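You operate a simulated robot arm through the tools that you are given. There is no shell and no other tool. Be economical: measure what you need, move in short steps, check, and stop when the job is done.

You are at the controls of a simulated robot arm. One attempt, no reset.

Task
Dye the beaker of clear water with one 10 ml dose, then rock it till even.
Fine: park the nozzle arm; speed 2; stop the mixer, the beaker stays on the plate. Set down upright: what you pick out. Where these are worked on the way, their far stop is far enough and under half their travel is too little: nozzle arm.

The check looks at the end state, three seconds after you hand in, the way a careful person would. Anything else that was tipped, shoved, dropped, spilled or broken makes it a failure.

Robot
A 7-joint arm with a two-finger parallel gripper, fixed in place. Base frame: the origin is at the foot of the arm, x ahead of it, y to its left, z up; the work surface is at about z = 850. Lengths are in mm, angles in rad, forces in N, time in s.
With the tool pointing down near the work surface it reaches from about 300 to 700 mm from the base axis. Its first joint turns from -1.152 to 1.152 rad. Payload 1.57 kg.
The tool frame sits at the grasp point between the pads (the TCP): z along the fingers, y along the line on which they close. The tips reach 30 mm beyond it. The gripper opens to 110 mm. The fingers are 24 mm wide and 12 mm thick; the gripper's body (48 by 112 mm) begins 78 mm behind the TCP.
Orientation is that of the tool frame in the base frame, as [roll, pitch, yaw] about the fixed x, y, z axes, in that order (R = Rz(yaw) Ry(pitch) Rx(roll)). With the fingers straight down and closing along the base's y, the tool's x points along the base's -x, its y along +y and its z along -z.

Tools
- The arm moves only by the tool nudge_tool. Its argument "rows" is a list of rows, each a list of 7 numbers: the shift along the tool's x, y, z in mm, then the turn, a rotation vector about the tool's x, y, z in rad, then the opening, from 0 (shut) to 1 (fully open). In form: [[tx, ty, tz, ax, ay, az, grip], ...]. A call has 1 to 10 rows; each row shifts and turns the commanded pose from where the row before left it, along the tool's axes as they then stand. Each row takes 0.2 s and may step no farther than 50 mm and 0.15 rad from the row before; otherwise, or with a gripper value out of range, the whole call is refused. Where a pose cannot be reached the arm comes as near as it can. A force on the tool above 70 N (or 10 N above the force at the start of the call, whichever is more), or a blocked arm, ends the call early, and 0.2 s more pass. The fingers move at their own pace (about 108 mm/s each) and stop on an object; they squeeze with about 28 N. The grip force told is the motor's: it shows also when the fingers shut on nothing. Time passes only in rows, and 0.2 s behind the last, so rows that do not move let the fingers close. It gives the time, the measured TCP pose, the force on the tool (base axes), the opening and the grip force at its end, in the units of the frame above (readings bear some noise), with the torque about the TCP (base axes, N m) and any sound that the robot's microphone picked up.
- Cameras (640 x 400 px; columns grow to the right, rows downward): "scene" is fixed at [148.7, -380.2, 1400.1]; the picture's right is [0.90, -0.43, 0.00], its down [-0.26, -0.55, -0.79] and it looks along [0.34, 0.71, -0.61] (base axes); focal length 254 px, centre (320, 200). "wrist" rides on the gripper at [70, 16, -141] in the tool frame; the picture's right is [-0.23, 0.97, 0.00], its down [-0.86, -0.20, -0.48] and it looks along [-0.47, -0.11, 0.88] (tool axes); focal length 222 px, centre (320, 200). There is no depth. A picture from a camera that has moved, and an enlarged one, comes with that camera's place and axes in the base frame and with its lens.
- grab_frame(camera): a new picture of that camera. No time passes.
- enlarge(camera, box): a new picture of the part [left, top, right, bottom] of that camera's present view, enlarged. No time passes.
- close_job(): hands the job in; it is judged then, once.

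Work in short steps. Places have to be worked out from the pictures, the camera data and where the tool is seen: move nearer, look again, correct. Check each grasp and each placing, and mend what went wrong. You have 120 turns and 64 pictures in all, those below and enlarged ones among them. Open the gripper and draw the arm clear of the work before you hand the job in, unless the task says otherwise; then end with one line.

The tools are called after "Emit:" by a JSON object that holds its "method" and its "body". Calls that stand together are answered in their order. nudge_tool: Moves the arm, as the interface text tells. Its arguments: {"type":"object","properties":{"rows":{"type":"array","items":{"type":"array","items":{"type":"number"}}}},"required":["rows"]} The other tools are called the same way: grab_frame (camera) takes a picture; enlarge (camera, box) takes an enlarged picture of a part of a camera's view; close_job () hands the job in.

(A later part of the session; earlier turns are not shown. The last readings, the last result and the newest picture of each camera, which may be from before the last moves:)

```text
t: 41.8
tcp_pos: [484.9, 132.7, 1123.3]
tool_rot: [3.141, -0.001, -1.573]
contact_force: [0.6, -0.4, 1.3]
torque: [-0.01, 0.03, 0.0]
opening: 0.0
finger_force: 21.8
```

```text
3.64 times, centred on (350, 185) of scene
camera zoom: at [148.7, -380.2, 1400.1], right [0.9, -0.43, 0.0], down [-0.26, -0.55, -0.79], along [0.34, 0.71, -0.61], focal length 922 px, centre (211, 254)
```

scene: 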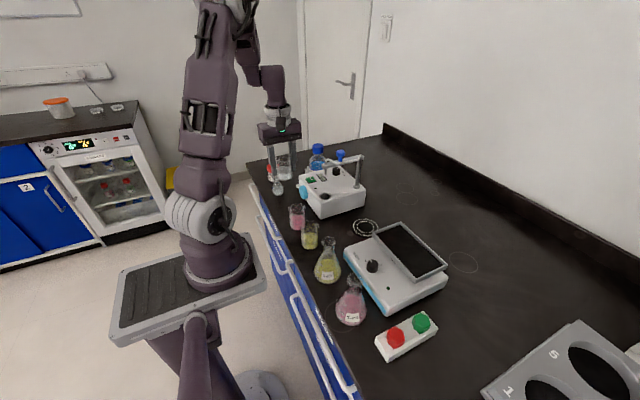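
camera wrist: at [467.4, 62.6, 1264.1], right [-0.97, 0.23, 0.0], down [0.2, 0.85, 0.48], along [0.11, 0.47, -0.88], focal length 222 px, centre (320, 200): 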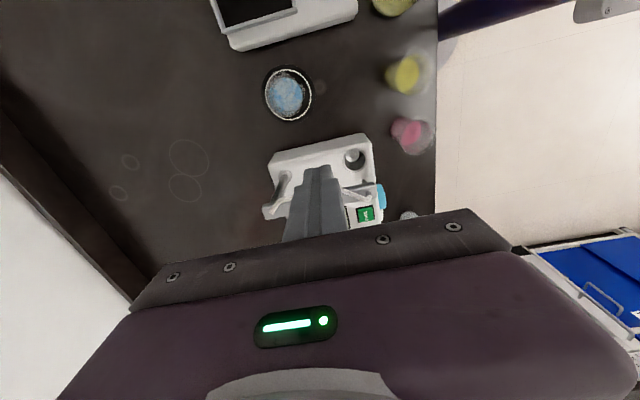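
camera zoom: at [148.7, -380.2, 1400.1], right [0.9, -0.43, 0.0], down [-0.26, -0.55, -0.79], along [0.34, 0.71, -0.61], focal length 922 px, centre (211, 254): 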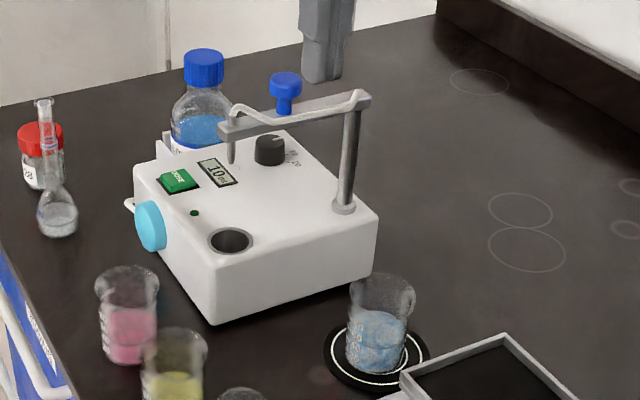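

The arm is parked exactly as at the start. Before placing the beaker, I'll set the speed dial (near (426, −88)), while the plate is empty. Moving to view it closely.

Emit:
{"method": "nudge_tool", "body": {"rows": [[36, 11, 10, 0, 0, 0, 0], [36, 11, 10, 0, 0, 0, 0.2], [36, 11, 20, 0, 0, 0, 0.4], [36, 11, 22, 0, 0, 0, 0.45], [0, 0, 0, 0, 0, 0, 0.45]]}}

Emit:
{"method": "grab_frame", "body": {"camera": "wrist"}}

Emit:
{"method": "enlarge", "body": {"camera": "wrist", "box": [260, 30, 380, 130]}}

```text
t: 43.0
tcp_pos: [441.5, -15.2, 1060.0]
tool_rot: [-3.141, 0.0, -1.572]
contact_force: [0.3, 0.0, -0.1]
torque: [-0.05, 0.02, 0.02]
opening: 49.3
finger_force: 0.0
```

```text
23 pictures are left
camera wrist: at [424.4, -83.6, 1200.4], right [-0.97, 0.23, 0.0], down [0.2, 0.85, 0.48], along [0.11, 0.47, -0.88], focal length 222 px, centre (320, 200)
```

wrist: 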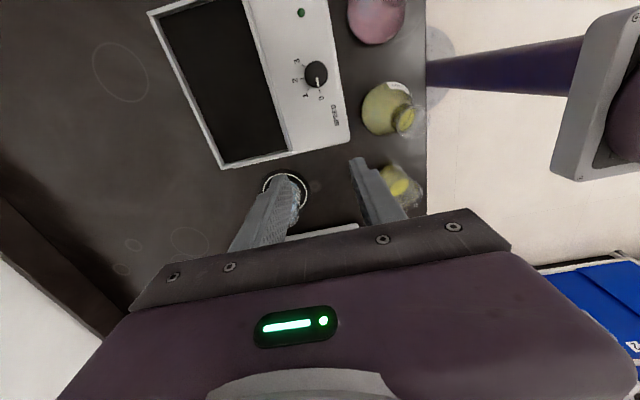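

```text
4.00 times, centred on (320, 80) of wrist
camera zoom: at [424.4, -83.6, 1200.4], right [-0.97, 0.23, 0.0], down [0.2, 0.85, 0.48], along [0.11, 0.47, -0.88], focal length 888 px, centre (320, 680)
```

zoom: 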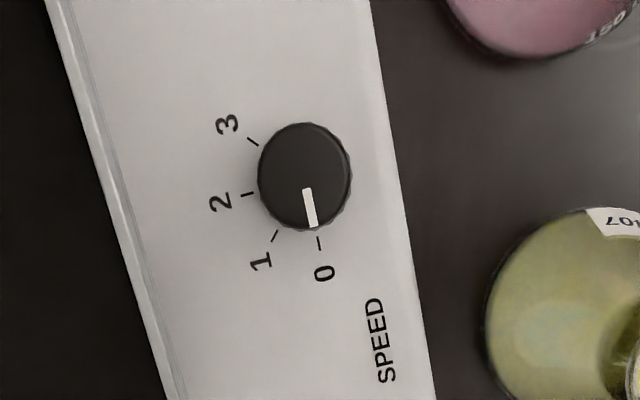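

The dial is at (427.6, −88), 25 mm wide, pointing to 0; 2 lies 90° clockwise from above. I move over it and descend to z ≈ 955.

Emit:
{"method": "nudge_tool", "body": {"rows": [[36, 7, 0, 0, 0, 0, 0.4], [36.8, 7, 0, 0, 0, 0, 0.4], [0, 0, 40, 0, 0, 0, 0.4], [0, 0, 40, 0, 0, 0, 0.4], [0, 0, 25, 0, 0, 0, 0.4], [0, 0, 0, 0, 0, 0, 0.4]]}}

Emit:
{"method": "enlarge", "body": {"camera": "scene", "box": [330, 210, 430, 300]}}

```text
t: 44.4
tcp_pos: [428.0, -86.8, 955.2]
tool_rot: [3.14, -0.001, -1.571]
contact_force: [-0.1, -0.4, 0.6]
torque: [0.03, 0.02, -0.01]
opening: 44.3
finger_force: 0.0
```

```text
4.44 times, centred on (380, 255) of scene
camera zoom: at [148.7, -380.2, 1400.1], right [0.9, -0.43, 0.0], down [-0.26, -0.55, -0.79], along [0.34, 0.71, -0.61], focal length 1127 px, centre (53, -44)
```

zoom: 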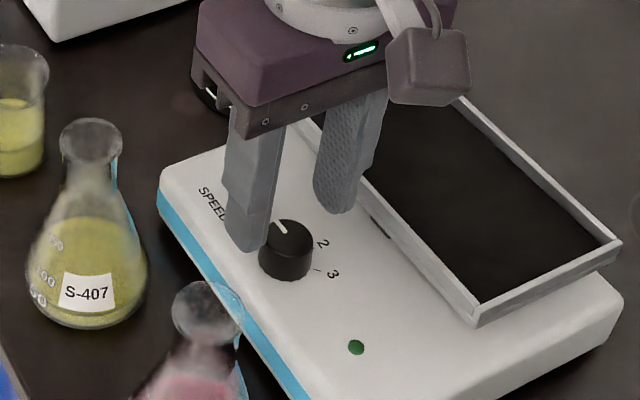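

Tips are at ~925; the dial spans z ≈ 894–914. I descend 24 mm so tips straddle it just above the panel, then close.

Emit:
{"method": "nudge_tool", "body": {"rows": [[1, 0, 10, 0, 0, 0, 0.4], [0, 0, 8, 0, 0, 0, 0.4], [0, 0, 6, 0, 0, 0, 0.4], [0, 0, 0, 0, 0, 0, 0.3], [0, 0, 0, 0, 0, 0, 0.2], [0, 0, 0, 0, 0, 0, 0.15], [0, 0, 0, 0, 0, 0, 0.15]]}}

```text
t: 46.0
tcp_pos: [427.6, -88.1, 932.3]
tool_rot: [-3.139, -0.001, -1.573]
contact_force: [13.2, -1.2, -5.6]
torque: [0.01, -0.45, 0.03]
opening: 27.1
finger_force: 37.8
```

Dial gripped at 27 mm with a small side force; I shift +1.2 mm in x and turn the first half clockwise.

Emit:
{"method": "nudge_tool", "body": {"rows": [[0, -1.2, 0, 0, 0, 0, 0.15], [0, 0, 0, 0, 0, 0.12, 0.15], [0, 0, 0, 0, 0, 0.13, 0.15], [0, 0, 0, 0, 0, 0.13, 0.15], [0, 0, 0, 0, 0, 0.13, 0.15], [0, 0, 0, 0, 0, 0.13, 0.15], [0, 0, 0, 0, 0, 0.13, 0.15]]}}

```text
t: 47.6
tcp_pos: [430.1, -88.1, 932.6]
tool_rot: [-3.138, 0.0, -2.347]
contact_force: [14.6, -34.8, 1.9]
torque: [-1.13, -0.43, 0.1]
opening: 26.9
finger_force: 37.4
```

Side force has grown as the grip isn't perfectly centred; I shift about (+1.2, −2.5) mm to relieve it and check.

Emit:
{"method": "nudge_tool", "body": {"rows": [[0.5, -1.3, 0, 0, 0, 0, 0.15], [0.4, -1.3, 0, 0, 0, 0, 0.15], [0, 0, 0, 0, 0, 0, 0.15]]}}

Emit:
{"method": "enlarge", "body": {"camera": "scene", "box": [330, 210, 430, 300]}}

```text
t: 48.4
tcp_pos: [430.5, -88.6, 932.7]
tool_rot: [3.141, 0.002, -2.342]
contact_force: [8.0, -5.6, 33.5]
torque: [-0.22, -0.25, 0.02]
opening: 27.0
finger_force: 37.5
```

```text
4.44 times, centred on (380, 255) of scene
camera zoom: at [148.5, -380.2, 1400.2], right [0.9, -0.43, 0.0], down [-0.26, -0.55, -0.79], along [0.34, 0.71, -0.61], focal length 1127 px, centre (53, -44)
```

zoom: 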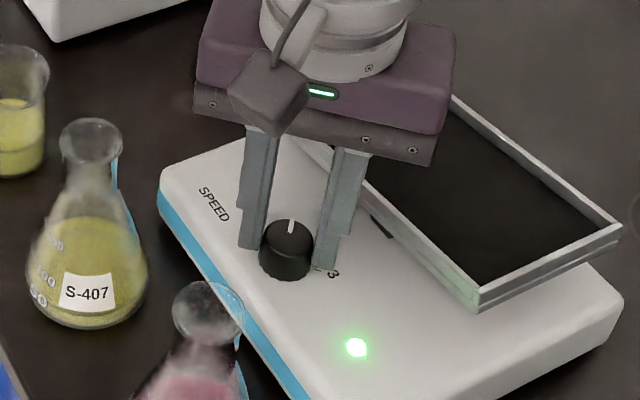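

The dial is at ~1 and the LED is lit, so the dial runs the mixer; the red/green box must stop/start it. I raise 1 mm (upward force) and continue turning.

Emit:
{"method": "nudge_tool", "body": {"rows": [[0, 0, -1, 0, 0, 0, 0.15], [0, 0, 0, 0, 0, 0.13, 0.15], [0, 0, 0, 0, 0, 0.13, 0.15], [0, 0, 0, 0, 0, 0.13, 0.15], [0, 0, 0, 0, 0, 0.13, 0.15]]}}

```text
t: 49.6
tcp_pos: [431.1, -88.7, 932.4]
tool_rot: [3.141, 0.0, -2.867]
contact_force: [18.7, -7.1, -20.9]
torque: [-0.12, -0.67, 0.02]
opening: 27.1
finger_force: 37.7
```

Relieving the +x force slightly and finishing the turn to yaw ≈ ±π.

Emit:
{"method": "nudge_tool", "body": {"rows": [[-1.4, -0.4, 0.8, 0, 0, 0, 0.15], [0, 0, 0, 0, 0, 0.13, 0.15], [0, 0, 0, 0, 0, 0.13, 0.15], [0, 0, 0, 0, 0, 0.02, 0.15]]}}

Emit:
{"method": "enlarge", "body": {"camera": "scene", "box": [330, 210, 430, 300]}}

```text
t: 50.6
tcp_pos: [430.2, -89.6, 931.9]
tool_rot: [-3.14, -0.002, 3.137]
contact_force: [1.6, -22.7, 11.6]
torque: [-0.75, 1.02, 0.05]
opening: 26.8
finger_force: 37.9
```

```text
4.44 times, centred on (380, 255) of scene
camera zoom: at [148.6, -380.7, 1400.0], right [0.9, -0.43, 0.0], down [-0.26, -0.55, -0.79], along [0.34, 0.71, -0.61], focal length 1127 px, centre (53, -44)
```

zoom: 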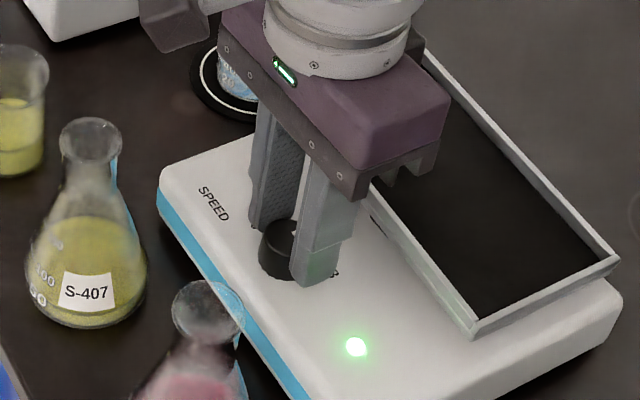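

Turned the full 90°. I release, rise, and check the dial with the wrist camera.

Emit:
{"method": "nudge_tool", "body": {"rows": [[0, 0, 0, 0, 0, 0, 0.3], [0, 0, 0, 0, 0, 0, 0.4], [0, 0, -15, 0, 0, 0, 0.4], [0, 0, -40, 0, 0, 0, 0.4], [0, 0, -45, 0, 0, 0, 0.2], [0, 0, -45, 0, 0, 0, 0], [0, 0, 0, 0, 0, 0, 0]]}}

Emit:
{"method": "enlarge", "body": {"camera": "scene", "box": [330, 220, 450, 360]}}

```text
t: 52.2
tcp_pos: [432.2, -87.5, 1079.3]
tool_rot: [3.141, -0.001, 3.141]
contact_force: [0.9, -0.4, 0.5]
torque: [-0.01, 0.0, 0.03]
opening: 0.0
finger_force: 21.9
```

```text
2.86 times, centred on (390, 290) of scene
camera zoom: at [148.7, -380.2, 1400.1], right [0.9, -0.43, 0.0], down [-0.26, -0.55, -0.79], along [0.34, 0.71, -0.61], focal length 725 px, centre (120, -57)
```

zoom: 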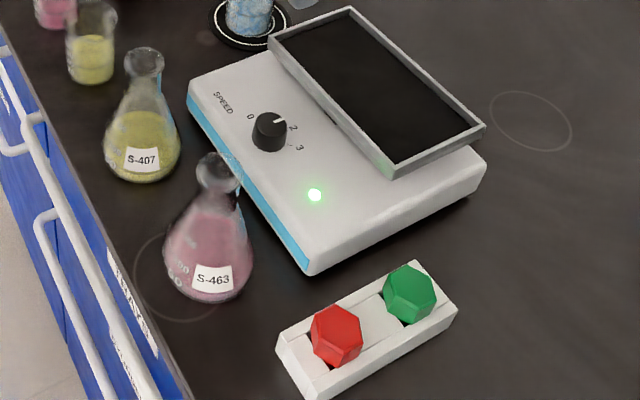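

The pointer appears near 2. I verify with one wrist close-up.

Emit:
{"method": "enlarge", "body": {"camera": "wrist", "box": [200, 40, 440, 190]}}

```text
2.67 times, centred on (320, 115) of wrist
camera zoom: at [362.2, -69.9, 1221.0], right [0.23, 0.97, 0.0], down [0.85, -0.2, 0.48], along [0.47, -0.11, -0.88], focal length 592 px, centre (320, 427)
```

zoom: 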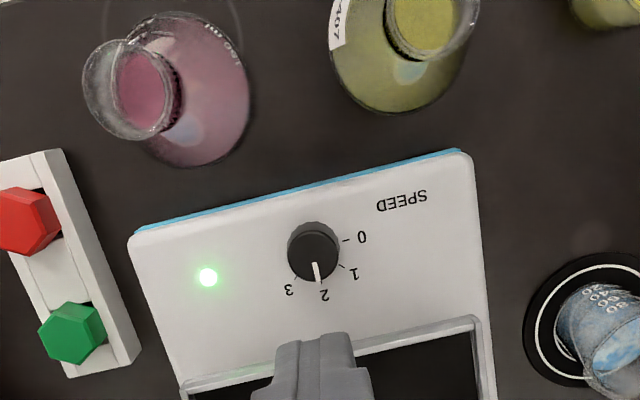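

The dial is on 2. Now I go above the red button at ≈(382, −236) to stop the plate before loading it.

Emit:
{"method": "nudge_tool", "body": {"rows": [[10, -37, 0, 0, 0, 0, 0], [13, -37, 0, 0, 0, 0, 0], [13, -37, 0, 0, 0, 0, 0], [14, -37.5, 0, 0, 0, 0, 0], [0, 0, 45, 0, 0, 0, 0], [0, 0, 45, 0, 0, 0, 0], [0, 0, 25, 0, 0, 0, 0], [0, 0, 0, 0, 0, 0, 0]]}}

Emit:
{"method": "enlarge", "body": {"camera": "scene", "box": [340, 270, 460, 370]}}

```text
t: 54.0
tcp_pos: [383.5, -236.0, 959.7]
tool_rot: [-3.141, -0.001, 3.139]
contact_force: [0.2, 0.4, -0.8]
torque: [-0.03, 0.01, 0.0]
opening: 0.0
finger_force: 21.1
```

```text
4.00 times, centred on (400, 320) of scene
camera zoom: at [148.7, -380.2, 1400.1], right [0.9, -0.43, 0.0], down [-0.26, -0.55, -0.79], along [0.34, 0.71, -0.61], focal length 1015 px, centre (0, -280)
```

zoom: 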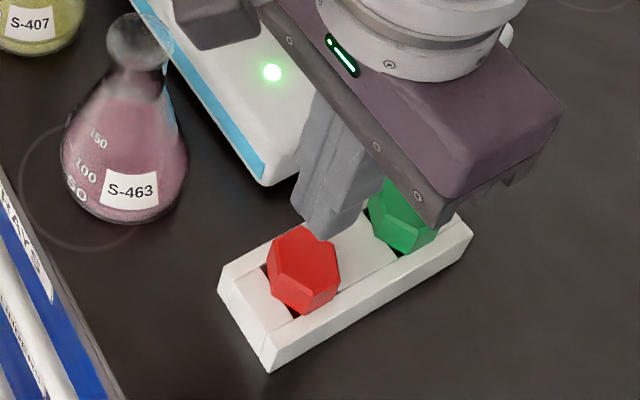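

Aligned above the red button (top ≈ 889). I descend and press gently.

Emit:
{"method": "nudge_tool", "body": {"rows": [[0, 0, 18, 0, 0, 0, 0], [0, 0, 14, 0, 0, 0, 0], [0, 0, 5, 0, 0, 0, 0], [0, 0, 3, 0, 0, 0, 0], [0, 0, 2, 0, 0, 0, 0], [0, 0, 2, 0, 0, 0, 0]]}}

```text
t: 54.9
tcp_pos: [383.2, -234.5, 928.4]
tool_rot: [-3.14, 0.004, 3.138]
contact_force: [-6.3, 9.3, 30.2]
torque: [0.22, 0.3, -0.01]
opening: 0.0
finger_force: 21.4
stopped in row 4: the force on the tool passed its limit at 82 N (the readings are from after the stop); the commanded pose is now the measured one
```

Stopped by force at z ≈ 928 with no click heard. I lift slightly and look.

Emit:
{"method": "nudge_tool", "body": {"rows": [[0, 0, -6, 0, 0, 0, 0], [0, 0, -8, 0, 0, 0, 0], [0, 0, 0, 0, 0, 0, 0]]}}

Emit:
{"method": "enlarge", "body": {"camera": "scene", "box": [340, 260, 460, 360]}}

```text
t: 55.7
tcp_pos: [382.4, -235.8, 939.4]
tool_rot: [-3.139, 0.001, 3.139]
contact_force: [0.0, 0.1, -0.1]
torque: [-0.01, 0.01, -0.02]
opening: 0.0
finger_force: 21.2
```

```text
4.00 times, centred on (400, 310) of scene
camera zoom: at [148.7, -380.2, 1400.1], right [0.9, -0.43, 0.0], down [-0.26, -0.55, -0.79], along [0.34, 0.71, -0.61], focal length 1015 px, centre (0, -240)
```

zoom: 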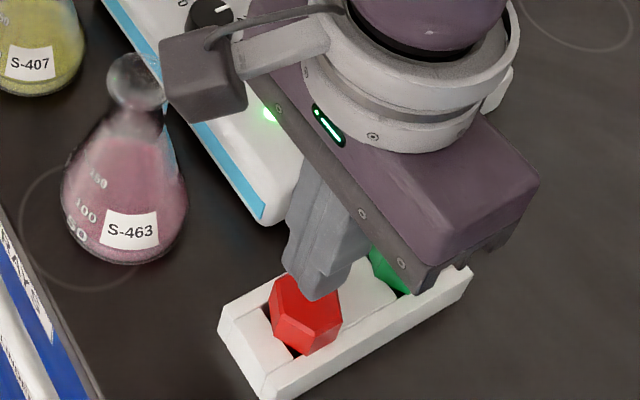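

The LED is still lit. I back away and take a close look at this red/green unit.

Emit:
{"method": "nudge_tool", "body": {"rows": [[10, 10, -30, 0, 0, 0, 0], [10, 20, -30, 0, 0, 0, 0], [10, 20, -30, 0, 0, 0, 0], [0, 0, 0, 0, 0, 0, 0]]}}

Emit:
{"method": "enlarge", "body": {"camera": "wrist", "box": [210, 30, 370, 150]}}

```text
t: 56.7
tcp_pos: [353.2, -183.5, 1031.1]
tool_rot: [-3.14, 0.002, 3.139]
contact_force: [1.0, 0.4, -0.3]
torque: [0.02, -0.01, -0.03]
opening: 0.0
finger_force: 21.9
```

```text
3.33 times, centred on (290, 90) of wrist
camera zoom: at [284.0, -166.9, 1173.0], right [0.23, 0.97, 0.0], down [0.85, -0.2, 0.48], along [0.47, -0.11, -0.88], focal length 740 px, centre (420, 567)
```

zoom: 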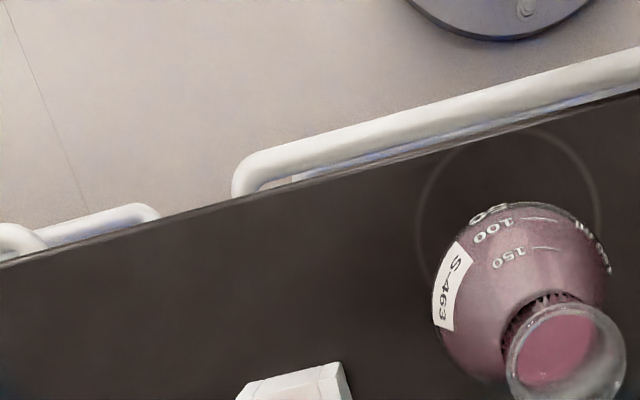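

The unit is lower in the view; one more crop.

Emit:
{"method": "enlarge", "body": {"camera": "wrist", "box": [230, 110, 370, 220]}}

```text
3.64 times, centred on (300, 165) of wrist
camera zoom: at [284.0, -166.9, 1173.0], right [0.23, 0.97, 0.0], down [0.85, -0.2, 0.48], along [0.47, -0.11, -0.88], focal length 808 px, centre (393, 327)
```

zoom: 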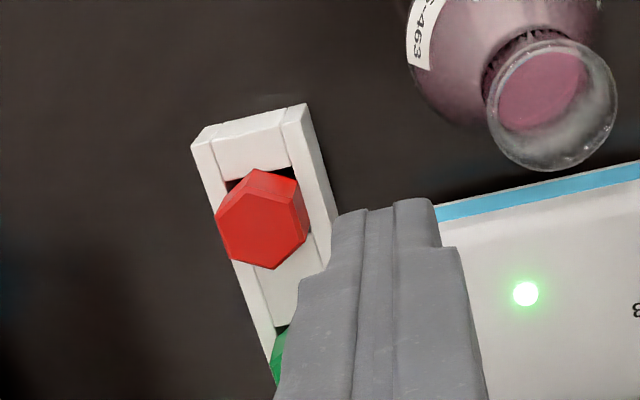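

This is only a small rack holding loose hex pieces, not a control, so I leave it alone. The dial itself runs the mixer, so I'll turn it back to 0, load the beaker, run at 2, then back to 0. Going back above the dial with the gripper opened.

Emit:
{"method": "nudge_tool", "body": {"rows": [[0, 0, -45, 0, 0, 0, 0], [-25, 31, -5, 0, 0, 0, 0], [-26, 31, 0, 0, 0, 0, 0.2], [-26, 31, 0, 0, 0, 0, 0.4], [0, 0, 40, 0, 0, 0, 0.4], [0, 0, 45, 0, 0, 0, 0.4], [0, 0, 35, 0, 0, 0, 0.4], [0, 0, 0, 0, 0, 0, 0.4]]}}

Emit:
{"method": "enlarge", "body": {"camera": "scene", "box": [330, 210, 450, 340]}}

```text
t: 58.5
tcp_pos: [428.6, -90.0, 961.2]
tool_rot: [-3.139, 0.004, 3.14]
contact_force: [0.3, -0.4, 0.2]
torque: [0.0, 0.01, -0.03]
opening: 44.0
finger_force: 0.0
```

```text
3.08 times, centred on (390, 275) of scene
camera zoom: at [148.7, -380.2, 1400.1], right [0.9, -0.43, 0.0], down [-0.26, -0.55, -0.79], along [0.34, 0.71, -0.61], focal length 780 px, centre (105, -31)
```

zoom: 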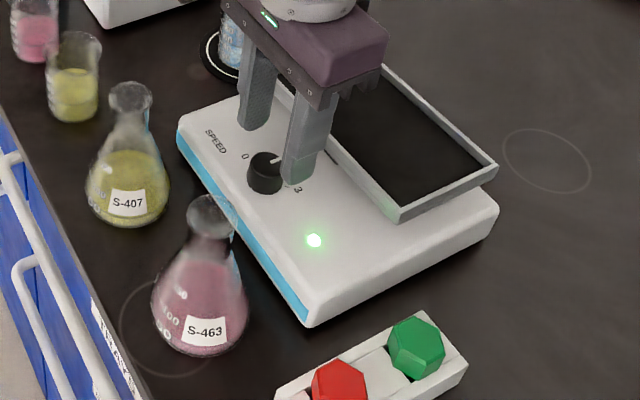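

The dial is still at 2 and the rack undisturbed. I descend, grip the dial.

Emit:
{"method": "nudge_tool", "body": {"rows": [[-1, -0.5, 12, 0, 0, 0, 0.4], [0, 0, 10, 0, 0, 0, 0.4], [0, 0, 6, 0, 0, 0, 0.4], [0, 0, 0, 0, 0, 0, 0.3], [0, 0, 0, 0, 0, 0, 0.2], [0, 0, 0, 0, 0, 0, 0.15], [0, 0, 0, 0, 0, 0, 0.15]]}}

```text
t: 60.1
tcp_pos: [431.3, -92.5, 933.0]
tool_rot: [-3.14, 0.001, 3.141]
contact_force: [1.3, 15.4, -5.3]
torque: [0.39, -0.03, -0.07]
opening: 30.2
finger_force: 7.7
```

Side force +15 N in y: I shift +1.5 mm and let the fingers settle.

Emit:
{"method": "nudge_tool", "body": {"rows": [[0, 1.5, 0, 0, 0, 0, 0.15], [0, 0, 0, 0, 0, 0, 0.15]]}}

```text
t: 60.7
tcp_pos: [431.9, -90.5, 932.4]
tool_rot: [-3.139, 0.003, 3.14]
contact_force: [0.2, 14.7, 6.3]
torque: [0.55, -0.02, -0.09]
opening: 29.7
finger_force: 6.8
```

The grip reads oddly; I reopen, recentre to about (428.5, −89.5) and close again.

Emit:
{"method": "nudge_tool", "body": {"rows": [[0, 0, 0, 0, 0, 0, 0.4], [3, 0.8, 0, 0, 0, 0, 0.4], [0, 0, 0, 0, 0, 0, 0.4], [0, 0, 0, 0, 0, 0, 0.25], [0, 0, 0, 0, 0, 0, 0.15], [0, 0, 0, 0, 0, 0, 0.15], [0, 0, 0, 0, 0, 0, 0.15]]}}

```text
t: 62.3
tcp_pos: [428.1, -90.7, 932.7]
tool_rot: [-3.14, 0.001, 3.139]
contact_force: [-1.0, 12.5, 1.3]
torque: [0.37, 0.09, -0.04]
opening: 27.0
finger_force: 38.1
```

Proper grip now (27.0 mm). I turn counter-clockwise, first half.

Emit:
{"method": "nudge_tool", "body": {"rows": [[0, 1, 0, 0, 0, 0, 0.15], [0, 0, 0, 0, 0, -0.13, 0.15], [0, 0, 0, 0, 0, -0.13, 0.15], [0, 0, 0, 0, 0, -0.13, 0.15], [0, 0, 0, 0, 0, -0.13, 0.15], [0, 0, 0, 0, 0, -0.13, 0.15], [0, 0, 0, 0, 0, -0.13, 0.15]]}}

Emit:
{"method": "nudge_tool", "body": {"rows": [[0, 0, 0, 0, 0, -0.13, 0.15], [0, 0, 0, 0, 0, -0.13, 0.15], [0, 0, 0, 0, 0, -0.13, 0.15], [0, 0, 0, 0, 0, -0.13, 0.15], [0, 0, 0, 0, 0, -0.13, 0.15], [0, 0, 0, 0, 0, -0.13, 0.15]]}}

Emit:
{"method": "enlarge", "body": {"camera": "scene", "box": [330, 210, 450, 310]}}

```text
t: 63.9
tcp_pos: [428.1, -89.3, 933.4]
tool_rot: [-3.14, -0.001, -2.359]
contact_force: [2.4, 1.6, -25.0]
torque: [0.05, -0.06, -0.02]
opening: 26.8
finger_force: 37.6
```

```text
t: 65.3
tcp_pos: [427.8, -90.0, 932.6]
tool_rot: [-3.137, -0.003, -1.58]
contact_force: [-8.7, -4.0, 33.7]
torque: [-0.22, 0.27, 0.01]
opening: 27.1
finger_force: 37.6
```

```text
4.00 times, centred on (390, 260) of scene
camera zoom: at [148.1, -380.1, 1400.2], right [0.9, -0.43, 0.0], down [-0.26, -0.55, -0.79], along [0.35, 0.71, -0.61], focal length 1015 px, centre (40, -40)
```

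zoom: 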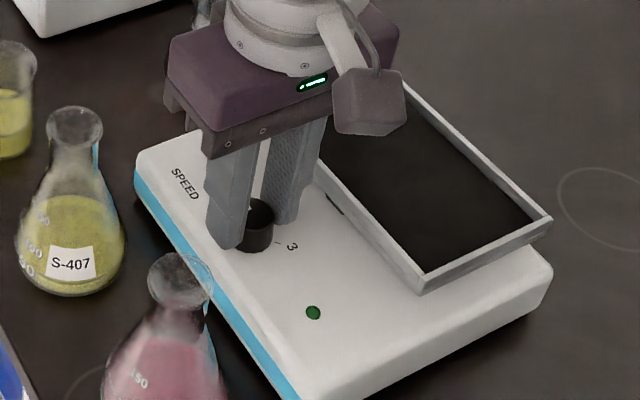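

LED off, mixer stopped. I release, rise, and move above the beaker at (522.5, 72).

Emit:
{"method": "nudge_tool", "body": {"rows": [[0, 0, 0, 0, 0, 0, 0.3], [0, 0, 0, 0, 0, 0, 0.4], [0, 0, -15, 0, 0, 0, 0.4], [0, 0, -40, 0, 0, 0, 0.5], [0, 0, -40, 0, 0, 0, 0.6], [-40, -23.6, 0, 0, 0, 0, 0.6], [-41, -23.6, 0, 0, 0, 0, 0.6], [-41, -23.6, 0, 0, 0, 0, 0.6], [-40, -23.6, 0, 0, 0, 0, 0.6], [0, 0, 0, 0, 0, 0, 0.6]]}}

Emit:
{"method": "enlarge", "body": {"camera": "wrist", "box": [200, 20, 440, 180]}}

```text
t: 67.5
tcp_pos: [525.3, 71.8, 1027.8]
tool_rot: [-3.138, -0.001, -1.583]
contact_force: [0.3, -0.6, 0.6]
torque: [0.01, 0.0, 0.01]
opening: 66.0
finger_force: 0.0
```

```text
2.50 times, centred on (320, 100) of wrist
camera zoom: at [506.6, 3.8, 1167.6], right [-0.97, 0.24, 0.0], down [0.21, 0.85, 0.48], along [0.12, 0.46, -0.88], focal length 555 px, centre (320, 450)
```

zoom: 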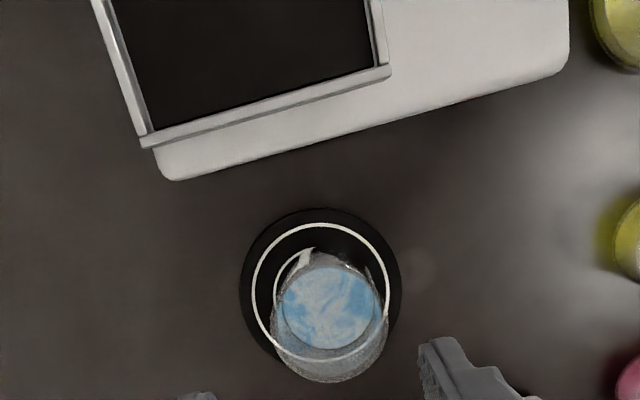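

Beaker centre ≈ (521.5, 71.5). I shift −3 mm in x, straighten yaw, and descend around it.

Emit:
{"method": "nudge_tool", "body": {"rows": [[0.3, 3.5, 10, 0, 0, -0.012, 0.6], [0, 0, 30, 0, 0, 0, 0.6], [0, 0, 35, 0, 0, 0, 0.6], [0, 0, 30, 0, 0, 0, 0.6], [0, 0, 18, 0, 0, 0, 0.6], [0, 0, 5, 0, 0, 0, 0.6], [0, 0, 0, 0, 0, 0, 0.6]]}}

Emit:
{"method": "nudge_tool", "body": {"rows": [[0, 0, 0, 0, 0, 0, 0.55], [0, 0, 0, 0, 0, 0, 0.5], [0, 0, 0, 0, 0, 0, 0.46], [0, 0, 0, 0, 0, 0, 0.4], [0, 0, 0, 0, 0, 0, 0.4]]}}

```text
t: 69.1
tcp_pos: [522.3, 71.8, 900.9]
tool_rot: [-3.138, -0.002, -1.571]
contact_force: [0.2, 0.1, -0.4]
torque: [-0.03, 0.0, 0.02]
opening: 66.1
finger_force: 0.0
```

```text
t: 70.3
tcp_pos: [521.2, 71.5, 900.2]
tool_rot: [-3.138, -0.003, -1.571]
contact_force: [-0.8, 0.2, 1.9]
torque: [-0.01, 0.09, 0.01]
opening: 48.7
finger_force: 28.6
```

Gripped. I lift gently and carry it over the tray centre (526, −94).

Emit:
{"method": "nudge_tool", "body": {"rows": [[0, 0, -5, 0, 0, 0, 0.4], [0, 0, -12, 0, 0, 0, 0.4], [0, 0, -20, 0, 0, 0, 0.4], [0, 0, -24, 0, 0, 0, 0.4], [0, 0, -24, 0, 0, 0, 0.4], [0, 0, -20, 0, 0, 0, 0.4], [0, 0, -10, 0, 0, 0, 0.4], [0, 0, -5, 0, 0, 0, 0.4]]}}

Emit:
{"method": "nudge_tool", "body": {"rows": [[5, 0, 0, 0, 0, 0, 0.4], [12, -1, 0, 0, 0, 0, 0.4], [22, -1, 0, 0, 0, 0, 0.4], [26, -1, 0, 0, 0, 0, 0.4], [26, -1, 0, 0, 0, 0, 0.4], [26, -1, 0, 0, 0, 0, 0.4], [24, 0, 0, 0, 0, 0, 0.4], [14, 0, 0, 0, 0, 0, 0.4], [7, 0, 0, 0, 0, 0, 0.4], [3, 0, 0, 0, 0, 0, 0.4]]}}

Emit:
{"method": "enlarge", "body": {"camera": "scene", "box": [340, 180, 480, 310]}}

```text
t: 72.1
tcp_pos: [521.5, 70.4, 1020.1]
tool_rot: [-3.139, -0.002, -1.572]
contact_force: [0.6, 0.5, -1.3]
torque: [-0.04, 0.0, 0.01]
opening: 48.8
finger_force: 28.1
```

```text
t: 74.3
tcp_pos: [527.8, -94.3, 1020.8]
tool_rot: [-3.137, -0.001, -1.57]
contact_force: [0.8, 0.6, -0.7]
torque: [-0.02, 0.01, 0.02]
opening: 48.8
finger_force: 28.2
```

```text
3.08 times, centred on (410, 245) of scene
camera zoom: at [148.8, -380.2, 1400.1], right [0.9, -0.43, 0.0], down [-0.26, -0.55, -0.79], along [0.34, 0.71, -0.61], focal length 780 px, centre (43, 62)
```

zoom: 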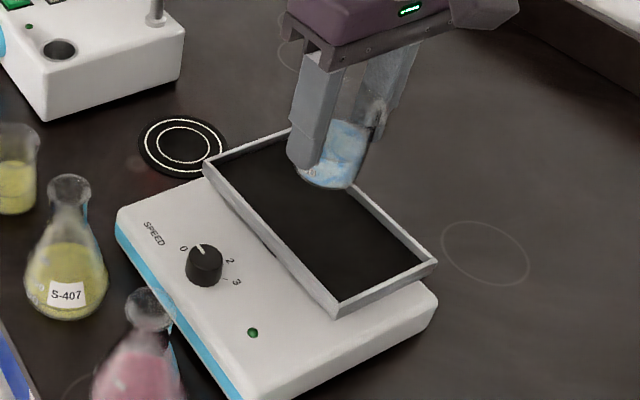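

Above the tray (rim ≈ 927), dial at 0. I lower most of the way, then in 2 mm steps.

Emit:
{"method": "nudge_tool", "body": {"rows": [[0, 1.5, 6, 0, 0, 0, 0.4], [0, 0, 14, 0, 0, 0, 0.4], [0, 0, 14, 0, 0, 0, 0.4], [0, 0, 8, 0, 0, 0, 0.4], [0, 0, 4, 0, 0, 0, 0.4], [0, 0, 2, 0, 0, 0, 0.4], [0, 0, 0, 0, 0, 0, 0.4]]}}

Emit:
{"method": "nudge_tool", "body": {"rows": [[0, 0, 2, 0, 0, 0, 0.4], [0, 0, 2, 0, 0, 0, 0.4], [0, 0, 0, 0, 0, 0, 0.4]]}}

Emit:
{"method": "nudge_tool", "body": {"rows": [[0, 0, 2, 0, 0, 0, 0.4], [0, 0, 2, 0, 0, 0, 0.4], [0, 0, 0, 0, 0, 0, 0.4]]}}

```text
t: 75.9
tcp_pos: [524.4, -93.2, 972.3]
tool_rot: [-3.14, -0.001, -1.571]
contact_force: [-0.7, -1.2, 15.0]
torque: [-0.11, 0.29, 0.02]
opening: 48.6
finger_force: 28.2
```

```text
t: 76.7
tcp_pos: [523.6, -93.0, 966.3]
tool_rot: [-3.138, -0.001, -1.57]
contact_force: [0.7, -1.4, 7.3]
torque: [-0.16, 0.17, -0.02]
opening: 48.7
finger_force: 28.3
```

```text
t: 77.5
tcp_pos: [525.0, -94.9, 962.4]
tool_rot: [-3.138, -0.001, -1.57]
contact_force: [0.4, 2.8, 7.4]
torque: [0.14, 0.2, -0.02]
opening: 48.6
finger_force: 28.7
```

Contact was met around z = 972; it kept going at ~7 N. I look before doing anything more.

Emit:
{"method": "enlarge", "body": {"camera": "scene", "box": [360, 190, 460, 290]}}

```text
4.00 times, centred on (410, 240) of scene
camera zoom: at [148.6, -380.1, 1400.2], right [0.9, -0.43, 0.0], down [-0.26, -0.55, -0.79], along [0.34, 0.71, -0.61], focal length 1015 px, centre (-40, 40)
```

zoom: 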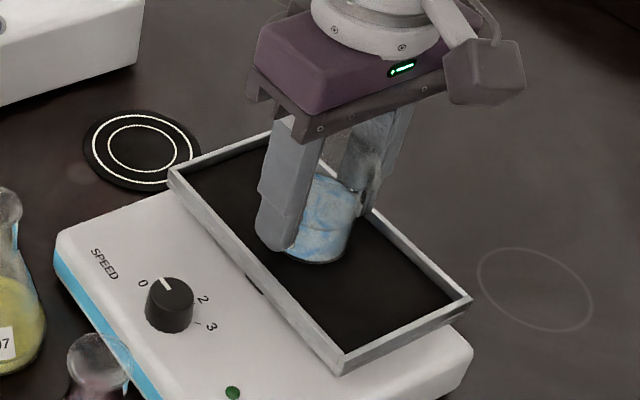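

The beaker has slid up slightly in the grip and sits on the mat, tray level. I release gently with a small opening, then rise.

Emit:
{"method": "nudge_tool", "body": {"rows": [[0, 0, -0.5, 0, 0, 0, 0.4], [0, 0, 0, 0, 0, 0, 0.45], [0, 0, 0, 0, 0, 0, 0.48], [0, 0, 0, 0, 0, 0, 0.51], [0, 0, 0, 0, 0, 0, 0.51]]}}

Emit:
{"method": "nudge_tool", "body": {"rows": [[0, 0, -5, 0, 0, 0, 0.52], [0, 0, -10, 0, 0, 0, 0.54], [0, 0, -20, 0, 0, 0, 0.56], [0, 0, -30, 0, 0, 0, 0.56], [0, 0, -35, 0, 0, 0, 0.56], [0, 0, -40, 0, 0, 0, 0.5], [0, 0, 0, 0, 0, 0, 0.4]]}}

Emit:
{"method": "enlarge", "body": {"camera": "scene", "box": [360, 190, 460, 290]}}

```text
t: 78.7
tcp_pos: [524.9, -94.1, 962.8]
tool_rot: [-3.137, -0.002, -1.57]
contact_force: [0.2, -0.3, 0.3]
torque: [0.0, 0.01, -0.01]
opening: 56.0
finger_force: 0.1
```

```text
t: 80.3
tcp_pos: [522.9, -95.7, 1102.2]
tool_rot: [-3.14, -0.003, -1.571]
contact_force: [-0.4, 0.3, 0.7]
torque: [-0.01, 0.0, 0.01]
opening: 43.9
finger_force: 0.1
```

```text
4.00 times, centred on (410, 240) of scene
camera zoom: at [148.7, -380.2, 1400.1], right [0.9, -0.43, 0.0], down [-0.26, -0.55, -0.79], along [0.34, 0.71, -0.61], focal length 1015 px, centre (-40, 40)
```

zoom: 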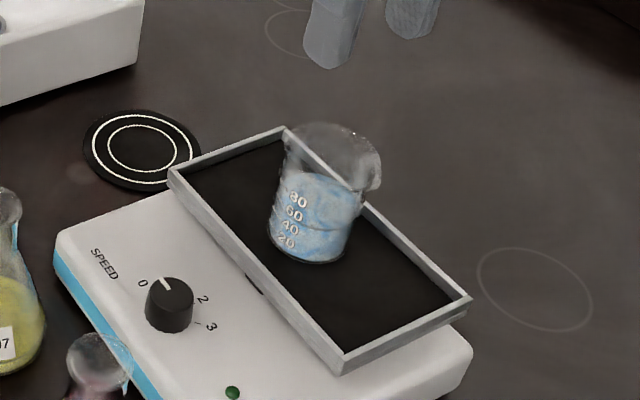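

Beaker stands upright on the plate. I go back above the dial (428, −89.7) and descend around it.

Emit:
{"method": "nudge_tool", "body": {"rows": [[-2, 32, 0, 0, 0, 0, 0.4], [-2, 32, 0, 0, 0, 0, 0.4], [-2, 31, 0, 0, 0, 0, 0.4], [0, 0, 40, 0, 0, 0, 0.4], [0, 0, 45, 0, 0, 0, 0.4], [0, 0, 45, 0, 0, 0, 0.4], [0, 0, 15, 0, 0, 0, 0.4], [0, 0, 0, 0, 0, 0, 0.4]]}}

```text
t: 82.1
tcp_pos: [430.0, -88.6, 958.0]
tool_rot: [-3.137, -0.003, -1.571]
contact_force: [0.1, 0.3, -1.1]
torque: [0.01, 0.0, 0.01]
opening: 44.0
finger_force: 0.0
```

Now the last 25 mm with a −2 mm x, −1 mm y correction, then close on the dial.

Emit:
{"method": "nudge_tool", "body": {"rows": [[1, 2, 10, 0, 0, 0, 0.4], [0, 0, 9, 0, 0, 0, 0.4], [0, 0, 6, 0, 0, 0, 0.4], [0, 0, 0, 0, 0, 0, 0.4], [0, 0, 0, 0, 0, 0, 0.25], [0, 0, 0, 0, 0, 0, 0.15], [0, 0, 0, 0, 0, 0, 0.15], [0, 0, 0, 0, 0, 0, 0.15]]}}

```text
t: 83.9
tcp_pos: [427.7, -88.8, 933.9]
tool_rot: [-3.141, -0.002, -1.571]
contact_force: [-9.4, -0.2, -2.7]
torque: [-0.09, 0.3, -0.02]
opening: 26.6
finger_force: 37.1
```

Good grip (26.6 mm). I turn clockwise 90° to speed 2.

Emit:
{"method": "nudge_tool", "body": {"rows": [[0.5, 0.5, 0, 0, 0, 0, 0.15], [0, 0, 0, 0, 0, 0.131, 0.15], [0, 0, 0, 0, 0, 0.131, 0.15], [0, 0, 0, 0, 0, 0.131, 0.15], [0, 0, 0, 0, 0, 0.131, 0.15], [0, 0, 0, 0, 0, 0.131, 0.15], [0, 0, 0, 0, 0, 0.131, 0.15]]}}

Emit:
{"method": "nudge_tool", "body": {"rows": [[0, 0, 0, 0, 0, 0.131, 0.15], [0, 0, 0, 0, 0, 0.131, 0.15], [0, 0, 0, 0, 0, 0.131, 0.15], [0, 0, 0, 0, 0, 0.131, 0.15], [0, 0, 0, 0, 0, 0.131, 0.15], [0, 0, 0, 0, 0, 0.131, 0.15]]}}

Emit:
{"method": "enlarge", "body": {"camera": "scene", "box": [350, 190, 450, 290]}}

```text
t: 85.5
tcp_pos: [427.5, -90.5, 933.8]
tool_rot: [-3.136, 0.002, -2.361]
contact_force: [5.7, 2.0, 10.6]
torque: [-0.56, 0.49, 0.0]
opening: 26.7
finger_force: 37.3
```

```text
t: 86.9
tcp_pos: [427.3, -90.2, 935.2]
tool_rot: [-3.141, 0.007, 3.138]
contact_force: [18.9, 5.8, 12.9]
torque: [0.17, -0.74, 0.01]
opening: 26.7
finger_force: 37.7
```

```text
4.00 times, centred on (400, 240) of scene
camera zoom: at [149.0, -380.0, 1400.2], right [0.9, -0.43, 0.0], down [-0.26, -0.55, -0.79], along [0.34, 0.71, -0.61], focal length 1015 px, centre (0, 40)
```

zoom: 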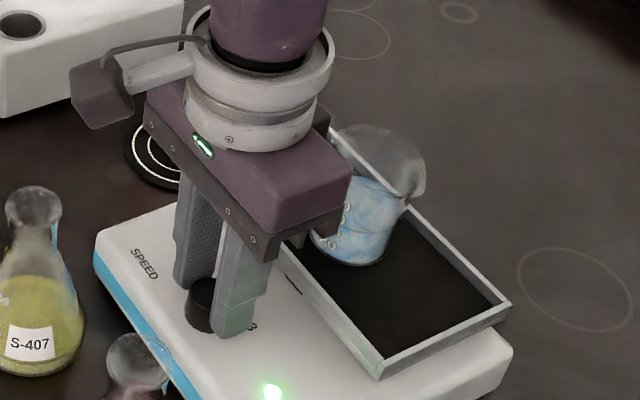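

LED lit, plate rocking with the beaker on it. I hold still and let it mix.

Emit:
{"method": "nudge_tool", "body": {"rows": [[0, 0, 0, 0, 0, 0, 0.15], [0, 0, 0, 0, 0, 0, 0.15], [0, 0, 0, 0, 0, 0, 0.15], [0, 0, 0, 0, 0, 0, 0.15], [0, 0, 0, 0, 0, 0, 0.15], [0, 0, 0, 0, 0, 0, 0.15], [0, 0, 0, 0, 0, 0, 0.15], [0, 0, 0, 0, 0, 0, 0.15], [0, 0, 0, 0, 0, 0, 0.15], [0, 0, 0, 0, 0, 0, 0.15]]}}

Emit:
{"method": "nudge_tool", "body": {"rows": [[0, 0, 0, 0, 0, 0, 0.15], [0, 0, 0, 0, 0, 0, 0.15], [0, 0, 0, 0, 0, 0, 0.15], [0, 0, 0, 0, 0, 0, 0.15], [0, 0, 0, 0, 0, 0, 0.15], [0, 0, 0, 0, 0, 0, 0.15], [0, 0, 0, 0, 0, 0, 0.15], [0, 0, 0, 0, 0, 0, 0.15], [0, 0, 0, 0, 0, 0, 0.15], [0, 0, 0, 0, 0, 0, 0.15]]}}

Emit:
{"method": "nudge_tool", "body": {"rows": [[0, 0, 0, 0, 0, 0, 0.15], [0, 0, 0, 0, 0, 0, 0.15], [0, 0, 0, 0, 0, 0, 0.15], [0, 0, 0, 0, 0, 0, 0.15], [0, 0, 0, 0, 0, 0, 0.15], [0, 0, 0, 0, 0, 0, 0.15], [0, 0, 0, 0, 0, 0, 0.15], [0, 0, 0, 0, 0, 0, 0.15], [0, 0, 0, 0, 0, 0, 0.15], [0, 0, 0, 0, 0, 0, 0.15]]}}

Emit:
{"method": "nudge_tool", "body": {"rows": [[0, 0, 0, 0, 0, 0, 0.15], [0, 0, 0, 0, 0, 0, 0.15], [0, 0, 0, 0, 0, 0, 0.15], [0, 0, 0, 0, 0, 0, 0.15], [0, 0, 0, 0, 0, 0, 0.15], [0, 0, 0, 0, 0, 0, 0.15], [0, 0, 0, 0, 0, 0, 0.15], [0, 0, 0, 0, 0, 0, 0.15], [0, 0, 0, 0, 0, 0, 0.15], [0, 0, 0, 0, 0, 0, 0.15]]}}

Emit:
{"method": "enlarge", "body": {"camera": "scene", "box": [350, 190, 450, 290]}}

```text
t: 89.1
tcp_pos: [427.2, -89.7, 934.0]
tool_rot: [-3.141, 0.005, 3.14]
contact_force: [21.4, 14.0, 20.4]
torque: [0.54, -0.77, 0.0]
opening: 26.8
finger_force: 37.3
```

```text
t: 91.3
tcp_pos: [426.7, -89.6, 933.3]
tool_rot: [-3.14, 0.006, 3.141]
contact_force: [21.9, 16.3, 14.7]
torque: [0.58, -0.74, 0.0]
opening: 26.7
finger_force: 37.5
```

```text
t: 93.5
tcp_pos: [428.1, -90.3, 934.3]
tool_rot: [-3.14, 0.006, 3.14]
contact_force: [21.6, 17.0, 10.4]
torque: [0.54, -0.76, -0.02]
opening: 26.6
finger_force: 37.6
```

```text
t: 95.7
tcp_pos: [427.3, -89.8, 934.2]
tool_rot: [-3.139, 0.002, 3.139]
contact_force: [21.1, 16.5, 8.5]
torque: [0.49, -0.78, 0.0]
opening: 26.5
finger_force: 37.7
```

```text
4.00 times, centred on (400, 240) of scene
camera zoom: at [149.2, -379.7, 1400.2], right [0.9, -0.43, 0.0], down [-0.26, -0.55, -0.79], along [0.34, 0.71, -0.61], focal length 1015 px, centre (0, 40)
```

zoom: 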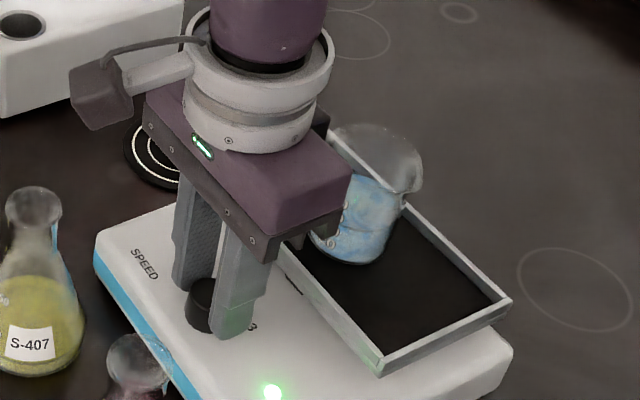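

Still streaky after ~9 s, beaker stable. I keep waiting.

Emit:
{"method": "nudge_tool", "body": {"rows": [[0, 0, 0, 0, 0, 0, 0.15], [0, 0, 0, 0, 0, 0, 0.15], [0, 0, 0, 0, 0, 0, 0.15], [0, 0, 0, 0, 0, 0, 0.15], [0, 0, 0, 0, 0, 0, 0.15], [0, 0, 0, 0, 0, 0, 0.15], [0, 0, 0, 0, 0, 0, 0.15], [0, 0, 0, 0, 0, 0, 0.15], [0, 0, 0, 0, 0, 0, 0.15], [0, 0, 0, 0, 0, 0, 0.15]]}}

Emit:
{"method": "nudge_tool", "body": {"rows": [[0, 0, 0, 0, 0, 0, 0.15], [0, 0, 0, 0, 0, 0, 0.15], [0, 0, 0, 0, 0, 0, 0.15], [0, 0, 0, 0, 0, 0, 0.15], [0, 0, 0, 0, 0, 0, 0.15], [0, 0, 0, 0, 0, 0, 0.15], [0, 0, 0, 0, 0, 0, 0.15], [0, 0, 0, 0, 0, 0, 0.15], [0, 0, 0, 0, 0, 0, 0.15], [0, 0, 0, 0, 0, 0, 0.15]]}}

Emit:
{"method": "nudge_tool", "body": {"rows": [[0, 0, 0, 0, 0, 0, 0.15], [0, 0, 0, 0, 0, 0, 0.15], [0, 0, 0, 0, 0, 0, 0.15], [0, 0, 0, 0, 0, 0, 0.15], [0, 0, 0, 0, 0, 0, 0.15], [0, 0, 0, 0, 0, 0, 0.15], [0, 0, 0, 0, 0, 0, 0.15], [0, 0, 0, 0, 0, 0, 0.15], [0, 0, 0, 0, 0, 0, 0.15], [0, 0, 0, 0, 0, 0, 0.15]]}}

Emit:
{"method": "nudge_tool", "body": {"rows": [[0, 0, 0, 0, 0, 0, 0.15], [0, 0, 0, 0, 0, 0, 0.15], [0, 0, 0, 0, 0, 0, 0.15], [0, 0, 0, 0, 0, 0, 0.15], [0, 0, 0, 0, 0, 0, 0.15], [0, 0, 0, 0, 0, 0, 0.15], [0, 0, 0, 0, 0, 0, 0.15], [0, 0, 0, 0, 0, 0, 0.15], [0, 0, 0, 0, 0, 0, 0.15], [0, 0, 0, 0, 0, 0, 0.15]]}}

Emit:
{"method": "nudge_tool", "body": {"rows": [[0, 0, 0, 0, 0, 0, 0.15], [0, 0, 0, 0, 0, 0, 0.15], [0, 0, 0, 0, 0, 0, 0.15], [0, 0, 0, 0, 0, 0, 0.15], [0, 0, 0, 0, 0, 0, 0.15], [0, 0, 0, 0, 0, 0, 0.15], [0, 0, 0, 0, 0, 0, 0.15], [0, 0, 0, 0, 0, 0, 0.15], [0, 0, 0, 0, 0, 0, 0.15], [0, 0, 0, 0, 0, 0, 0.15]]}}

Emit:
{"method": "nudge_tool", "body": {"rows": [[0, 0, 0, 0, 0, 0, 0.15], [0, 0, 0, 0, 0, 0, 0.15], [0, 0, 0, 0, 0, 0, 0.15], [0, 0, 0, 0, 0, 0, 0.15], [0, 0, 0, 0, 0, 0, 0.15], [0, 0, 0, 0, 0, 0, 0.15], [0, 0, 0, 0, 0, 0, 0.15], [0, 0, 0, 0, 0, 0, 0.15], [0, 0, 0, 0, 0, 0, 0.15], [0, 0, 0, 0, 0, 0, 0.15]]}}

Emit:
{"method": "enlarge", "body": {"camera": "scene", "box": [370, 200, 450, 280]}}

```text
t: 97.9
tcp_pos: [426.4, -89.6, 933.9]
tool_rot: [-3.14, 0.005, 3.14]
contact_force: [20.9, 16.1, 7.2]
torque: [0.49, -0.71, 0.0]
opening: 26.5
finger_force: 37.6
```

```text
t: 100.1
tcp_pos: [427.6, -89.8, 933.4]
tool_rot: [-3.141, 0.002, 3.139]
contact_force: [19.8, 15.4, 4.3]
torque: [0.48, -0.68, -0.04]
opening: 26.7
finger_force: 37.6
```

```text
t: 102.3
tcp_pos: [427.9, -90.3, 935.1]
tool_rot: [-3.141, 0.003, 3.14]
contact_force: [18.3, 15.4, 3.0]
torque: [0.48, -0.64, 0.03]
opening: 26.8
finger_force: 36.8
```

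```text
t: 104.5
tcp_pos: [426.8, -89.5, 934.7]
tool_rot: [-3.138, 0.003, 3.141]
contact_force: [17.1, 14.9, 3.9]
torque: [0.47, -0.52, 0.01]
opening: 26.9
finger_force: 37.8
```

```text
t: 106.7
tcp_pos: [426.9, -89.4, 934.3]
tool_rot: [-3.139, 0.004, 3.14]
contact_force: [13.8, 13.6, 3.1]
torque: [0.44, -0.44, -0.01]
opening: 26.8
finger_force: 37.4
```

```text
t: 108.9
tcp_pos: [427.6, -89.2, 933.5]
tool_rot: [-3.14, 0.004, 3.139]
contact_force: [11.7, 14.1, 1.6]
torque: [0.47, -0.39, 0.02]
opening: 26.6
finger_force: 37.9
```

```text
5.00 times, centred on (410, 240) of scene
camera zoom: at [149.0, -379.8, 1400.2], right [0.9, -0.43, 0.0], down [-0.26, -0.55, -0.79], along [0.34, 0.71, -0.61], focal length 1268 px, centre (-130, 0)
```

zoom: 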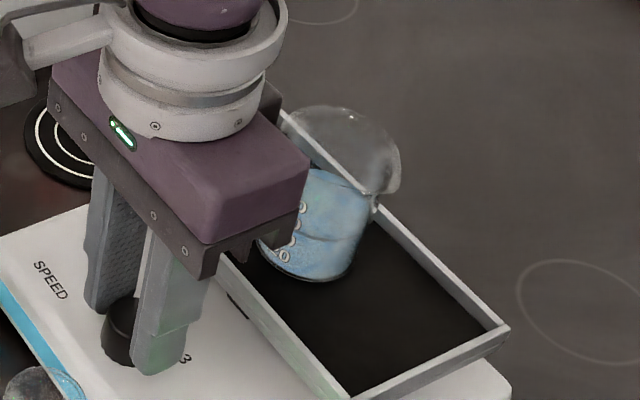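

Much more even now; a little more time to be sure.

Emit:
{"method": "nudge_tool", "body": {"rows": [[0, 0, 0, 0, 0, 0, 0.15], [0, 0, 0, 0, 0, 0, 0.15], [0, 0, 0, 0, 0, 0, 0.15], [0, 0, 0, 0, 0, 0, 0.15], [0, 0, 0, 0, 0, 0, 0.15], [0, 0, 0, 0, 0, 0, 0.15], [0, 0, 0, 0, 0, 0, 0.15], [0, 0, 0, 0, 0, 0, 0.15], [0, 0, 0, 0, 0, 0, 0.15], [0, 0, 0, 0, 0, 0, 0.15]]}}

Emit:
{"method": "nudge_tool", "body": {"rows": [[0, 0, 0, 0, 0, 0, 0.15], [0, 0, 0, 0, 0, 0, 0.15], [0, 0, 0, 0, 0, 0, 0.15], [0, 0, 0, 0, 0, 0, 0.15], [0, 0, 0, 0, 0, 0, 0.15], [0, 0, 0, 0, 0, 0, 0.15], [0, 0, 0, 0, 0, 0, 0.15], [0, 0, 0, 0, 0, 0, 0.15], [0, 0, 0, 0, 0, 0, 0.15], [0, 0, 0, 0, 0, 0, 0.15]]}}

Emit:
{"method": "nudge_tool", "body": {"rows": [[0, 0, 0, 0, 0, 0, 0.15], [0, 0, 0, 0, 0, 0, 0.15], [0, 0, 0, 0, 0, 0, 0.15], [0, 0, 0, 0, 0, 0, 0.15], [0, 0, 0, 0, 0, 0, 0.15], [0, 0, 0, 0, 0, 0, 0.15], [0, 0, 0, 0, 0, 0, 0.15], [0, 0, 0, 0, 0, 0, 0.15], [0, 0, 0, 0, 0, 0, 0.15], [0, 0, 0, 0, 0, 0, 0.15]]}}

Emit:
{"method": "nudge_tool", "body": {"rows": [[0, 0, 0, 0, 0, 0, 0.15], [0, 0, 0, 0, 0, 0, 0.15], [0, 0, 0, 0, 0, 0, 0.15], [0, 0, 0, 0, 0, 0, 0.15], [0, 0, 0, 0, 0, 0, 0.15], [0, 0, 0, 0, 0, 0, 0.15], [0, 0, 0, 0, 0, 0, 0.15], [0, 0, 0, 0, 0, 0, 0.15], [0, 0, 0, 0, 0, 0, 0.15], [0, 0, 0, 0, 0, 0, 0.15]]}}

Emit:
{"method": "nudge_tool", "body": {"rows": [[0, 0, 0, 0, 0, 0, 0.15], [0, 0, 0, 0, 0, 0, 0.15], [0, 0, 0, 0, 0, 0, 0.15], [0, 0, 0, 0, 0, 0, 0.15], [0, 0, 0, 0, 0, 0, 0.15], [0, 0, 0, 0, 0, 0, 0.15], [0, 0, 0, 0, 0, 0, 0.15], [0, 0, 0, 0, 0, 0, 0.15], [0, 0, 0, 0, 0, 0, 0.15], [0, 0, 0, 0, 0, 0, 0.15]]}}

Emit:
{"method": "nudge_tool", "body": {"rows": [[0, 0, 0, 0, 0, 0, 0.15], [0, 0, 0, 0, 0, 0, 0.15], [0, 0, 0, 0, 0, 0, 0.15], [0, 0, 0, 0, 0, 0, 0.15], [0, 0, 0, 0, 0, 0, 0.15], [0, 0, 0, 0, 0, 0, 0.15], [0, 0, 0, 0, 0, 0, 0.15], [0, 0, 0, 0, 0, 0, 0.15], [0, 0, 0, 0, 0, 0, 0.15], [0, 0, 0, 0, 0, 0, 0.15]]}}

Emit:
{"method": "enlarge", "body": {"camera": "scene", "box": [390, 205, 440, 255]}}

```text
t: 111.1
tcp_pos: [426.5, -89.6, 934.5]
tool_rot: [-3.138, 0.004, 3.14]
contact_force: [10.8, 14.2, 2.1]
torque: [0.45, -0.31, 0.04]
opening: 26.9
finger_force: 37.3
```

```text
t: 113.3
tcp_pos: [426.9, -90.9, 933.6]
tool_rot: [-3.14, 0.003, 3.141]
contact_force: [7.8, 14.7, 0.8]
torque: [0.48, -0.25, 0.03]
opening: 26.8
finger_force: 37.3
```

```text
t: 115.5
tcp_pos: [426.8, -89.6, 933.6]
tool_rot: [-3.139, 0.004, 3.138]
contact_force: [6.3, 14.0, 1.8]
torque: [0.45, -0.24, 0.01]
opening: 26.8
finger_force: 38.2
```

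```text
t: 117.7
tcp_pos: [428.2, -89.6, 933.6]
tool_rot: [-3.139, 0.004, 3.14]
contact_force: [6.0, 14.8, 1.7]
torque: [0.47, -0.16, 0.03]
opening: 26.6
finger_force: 37.3
```

```text
t: 119.9
tcp_pos: [427.8, -89.7, 933.8]
tool_rot: [-3.139, 0.005, 3.141]
contact_force: [4.9, 14.7, 0.9]
torque: [0.44, -0.19, -0.01]
opening: 26.8
finger_force: 37.3
```

```text
t: 122.1
tcp_pos: [426.6, -90.2, 933.9]
tool_rot: [-3.138, 0.005, 3.14]
contact_force: [3.9, 14.4, 3.0]
torque: [0.47, -0.12, -0.02]
opening: 26.7
finger_force: 37.2
```

```text
8.00 times, centred on (415, 230) of scene
camera zoom: at [148.8, -379.8, 1400.2], right [0.9, -0.43, 0.0], down [-0.26, -0.55, -0.79], along [0.34, 0.71, -0.61], focal length 2029 px, centre (-440, -40)
```

zoom: 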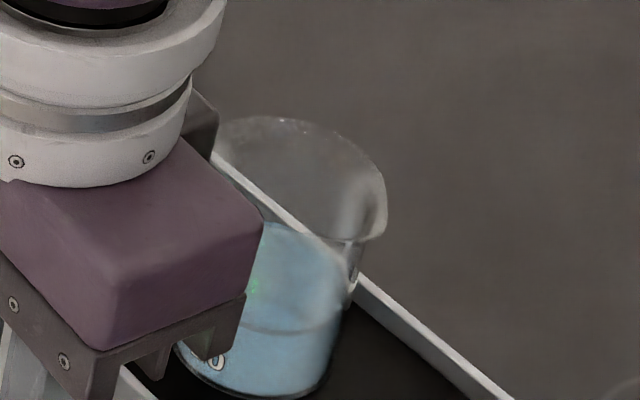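

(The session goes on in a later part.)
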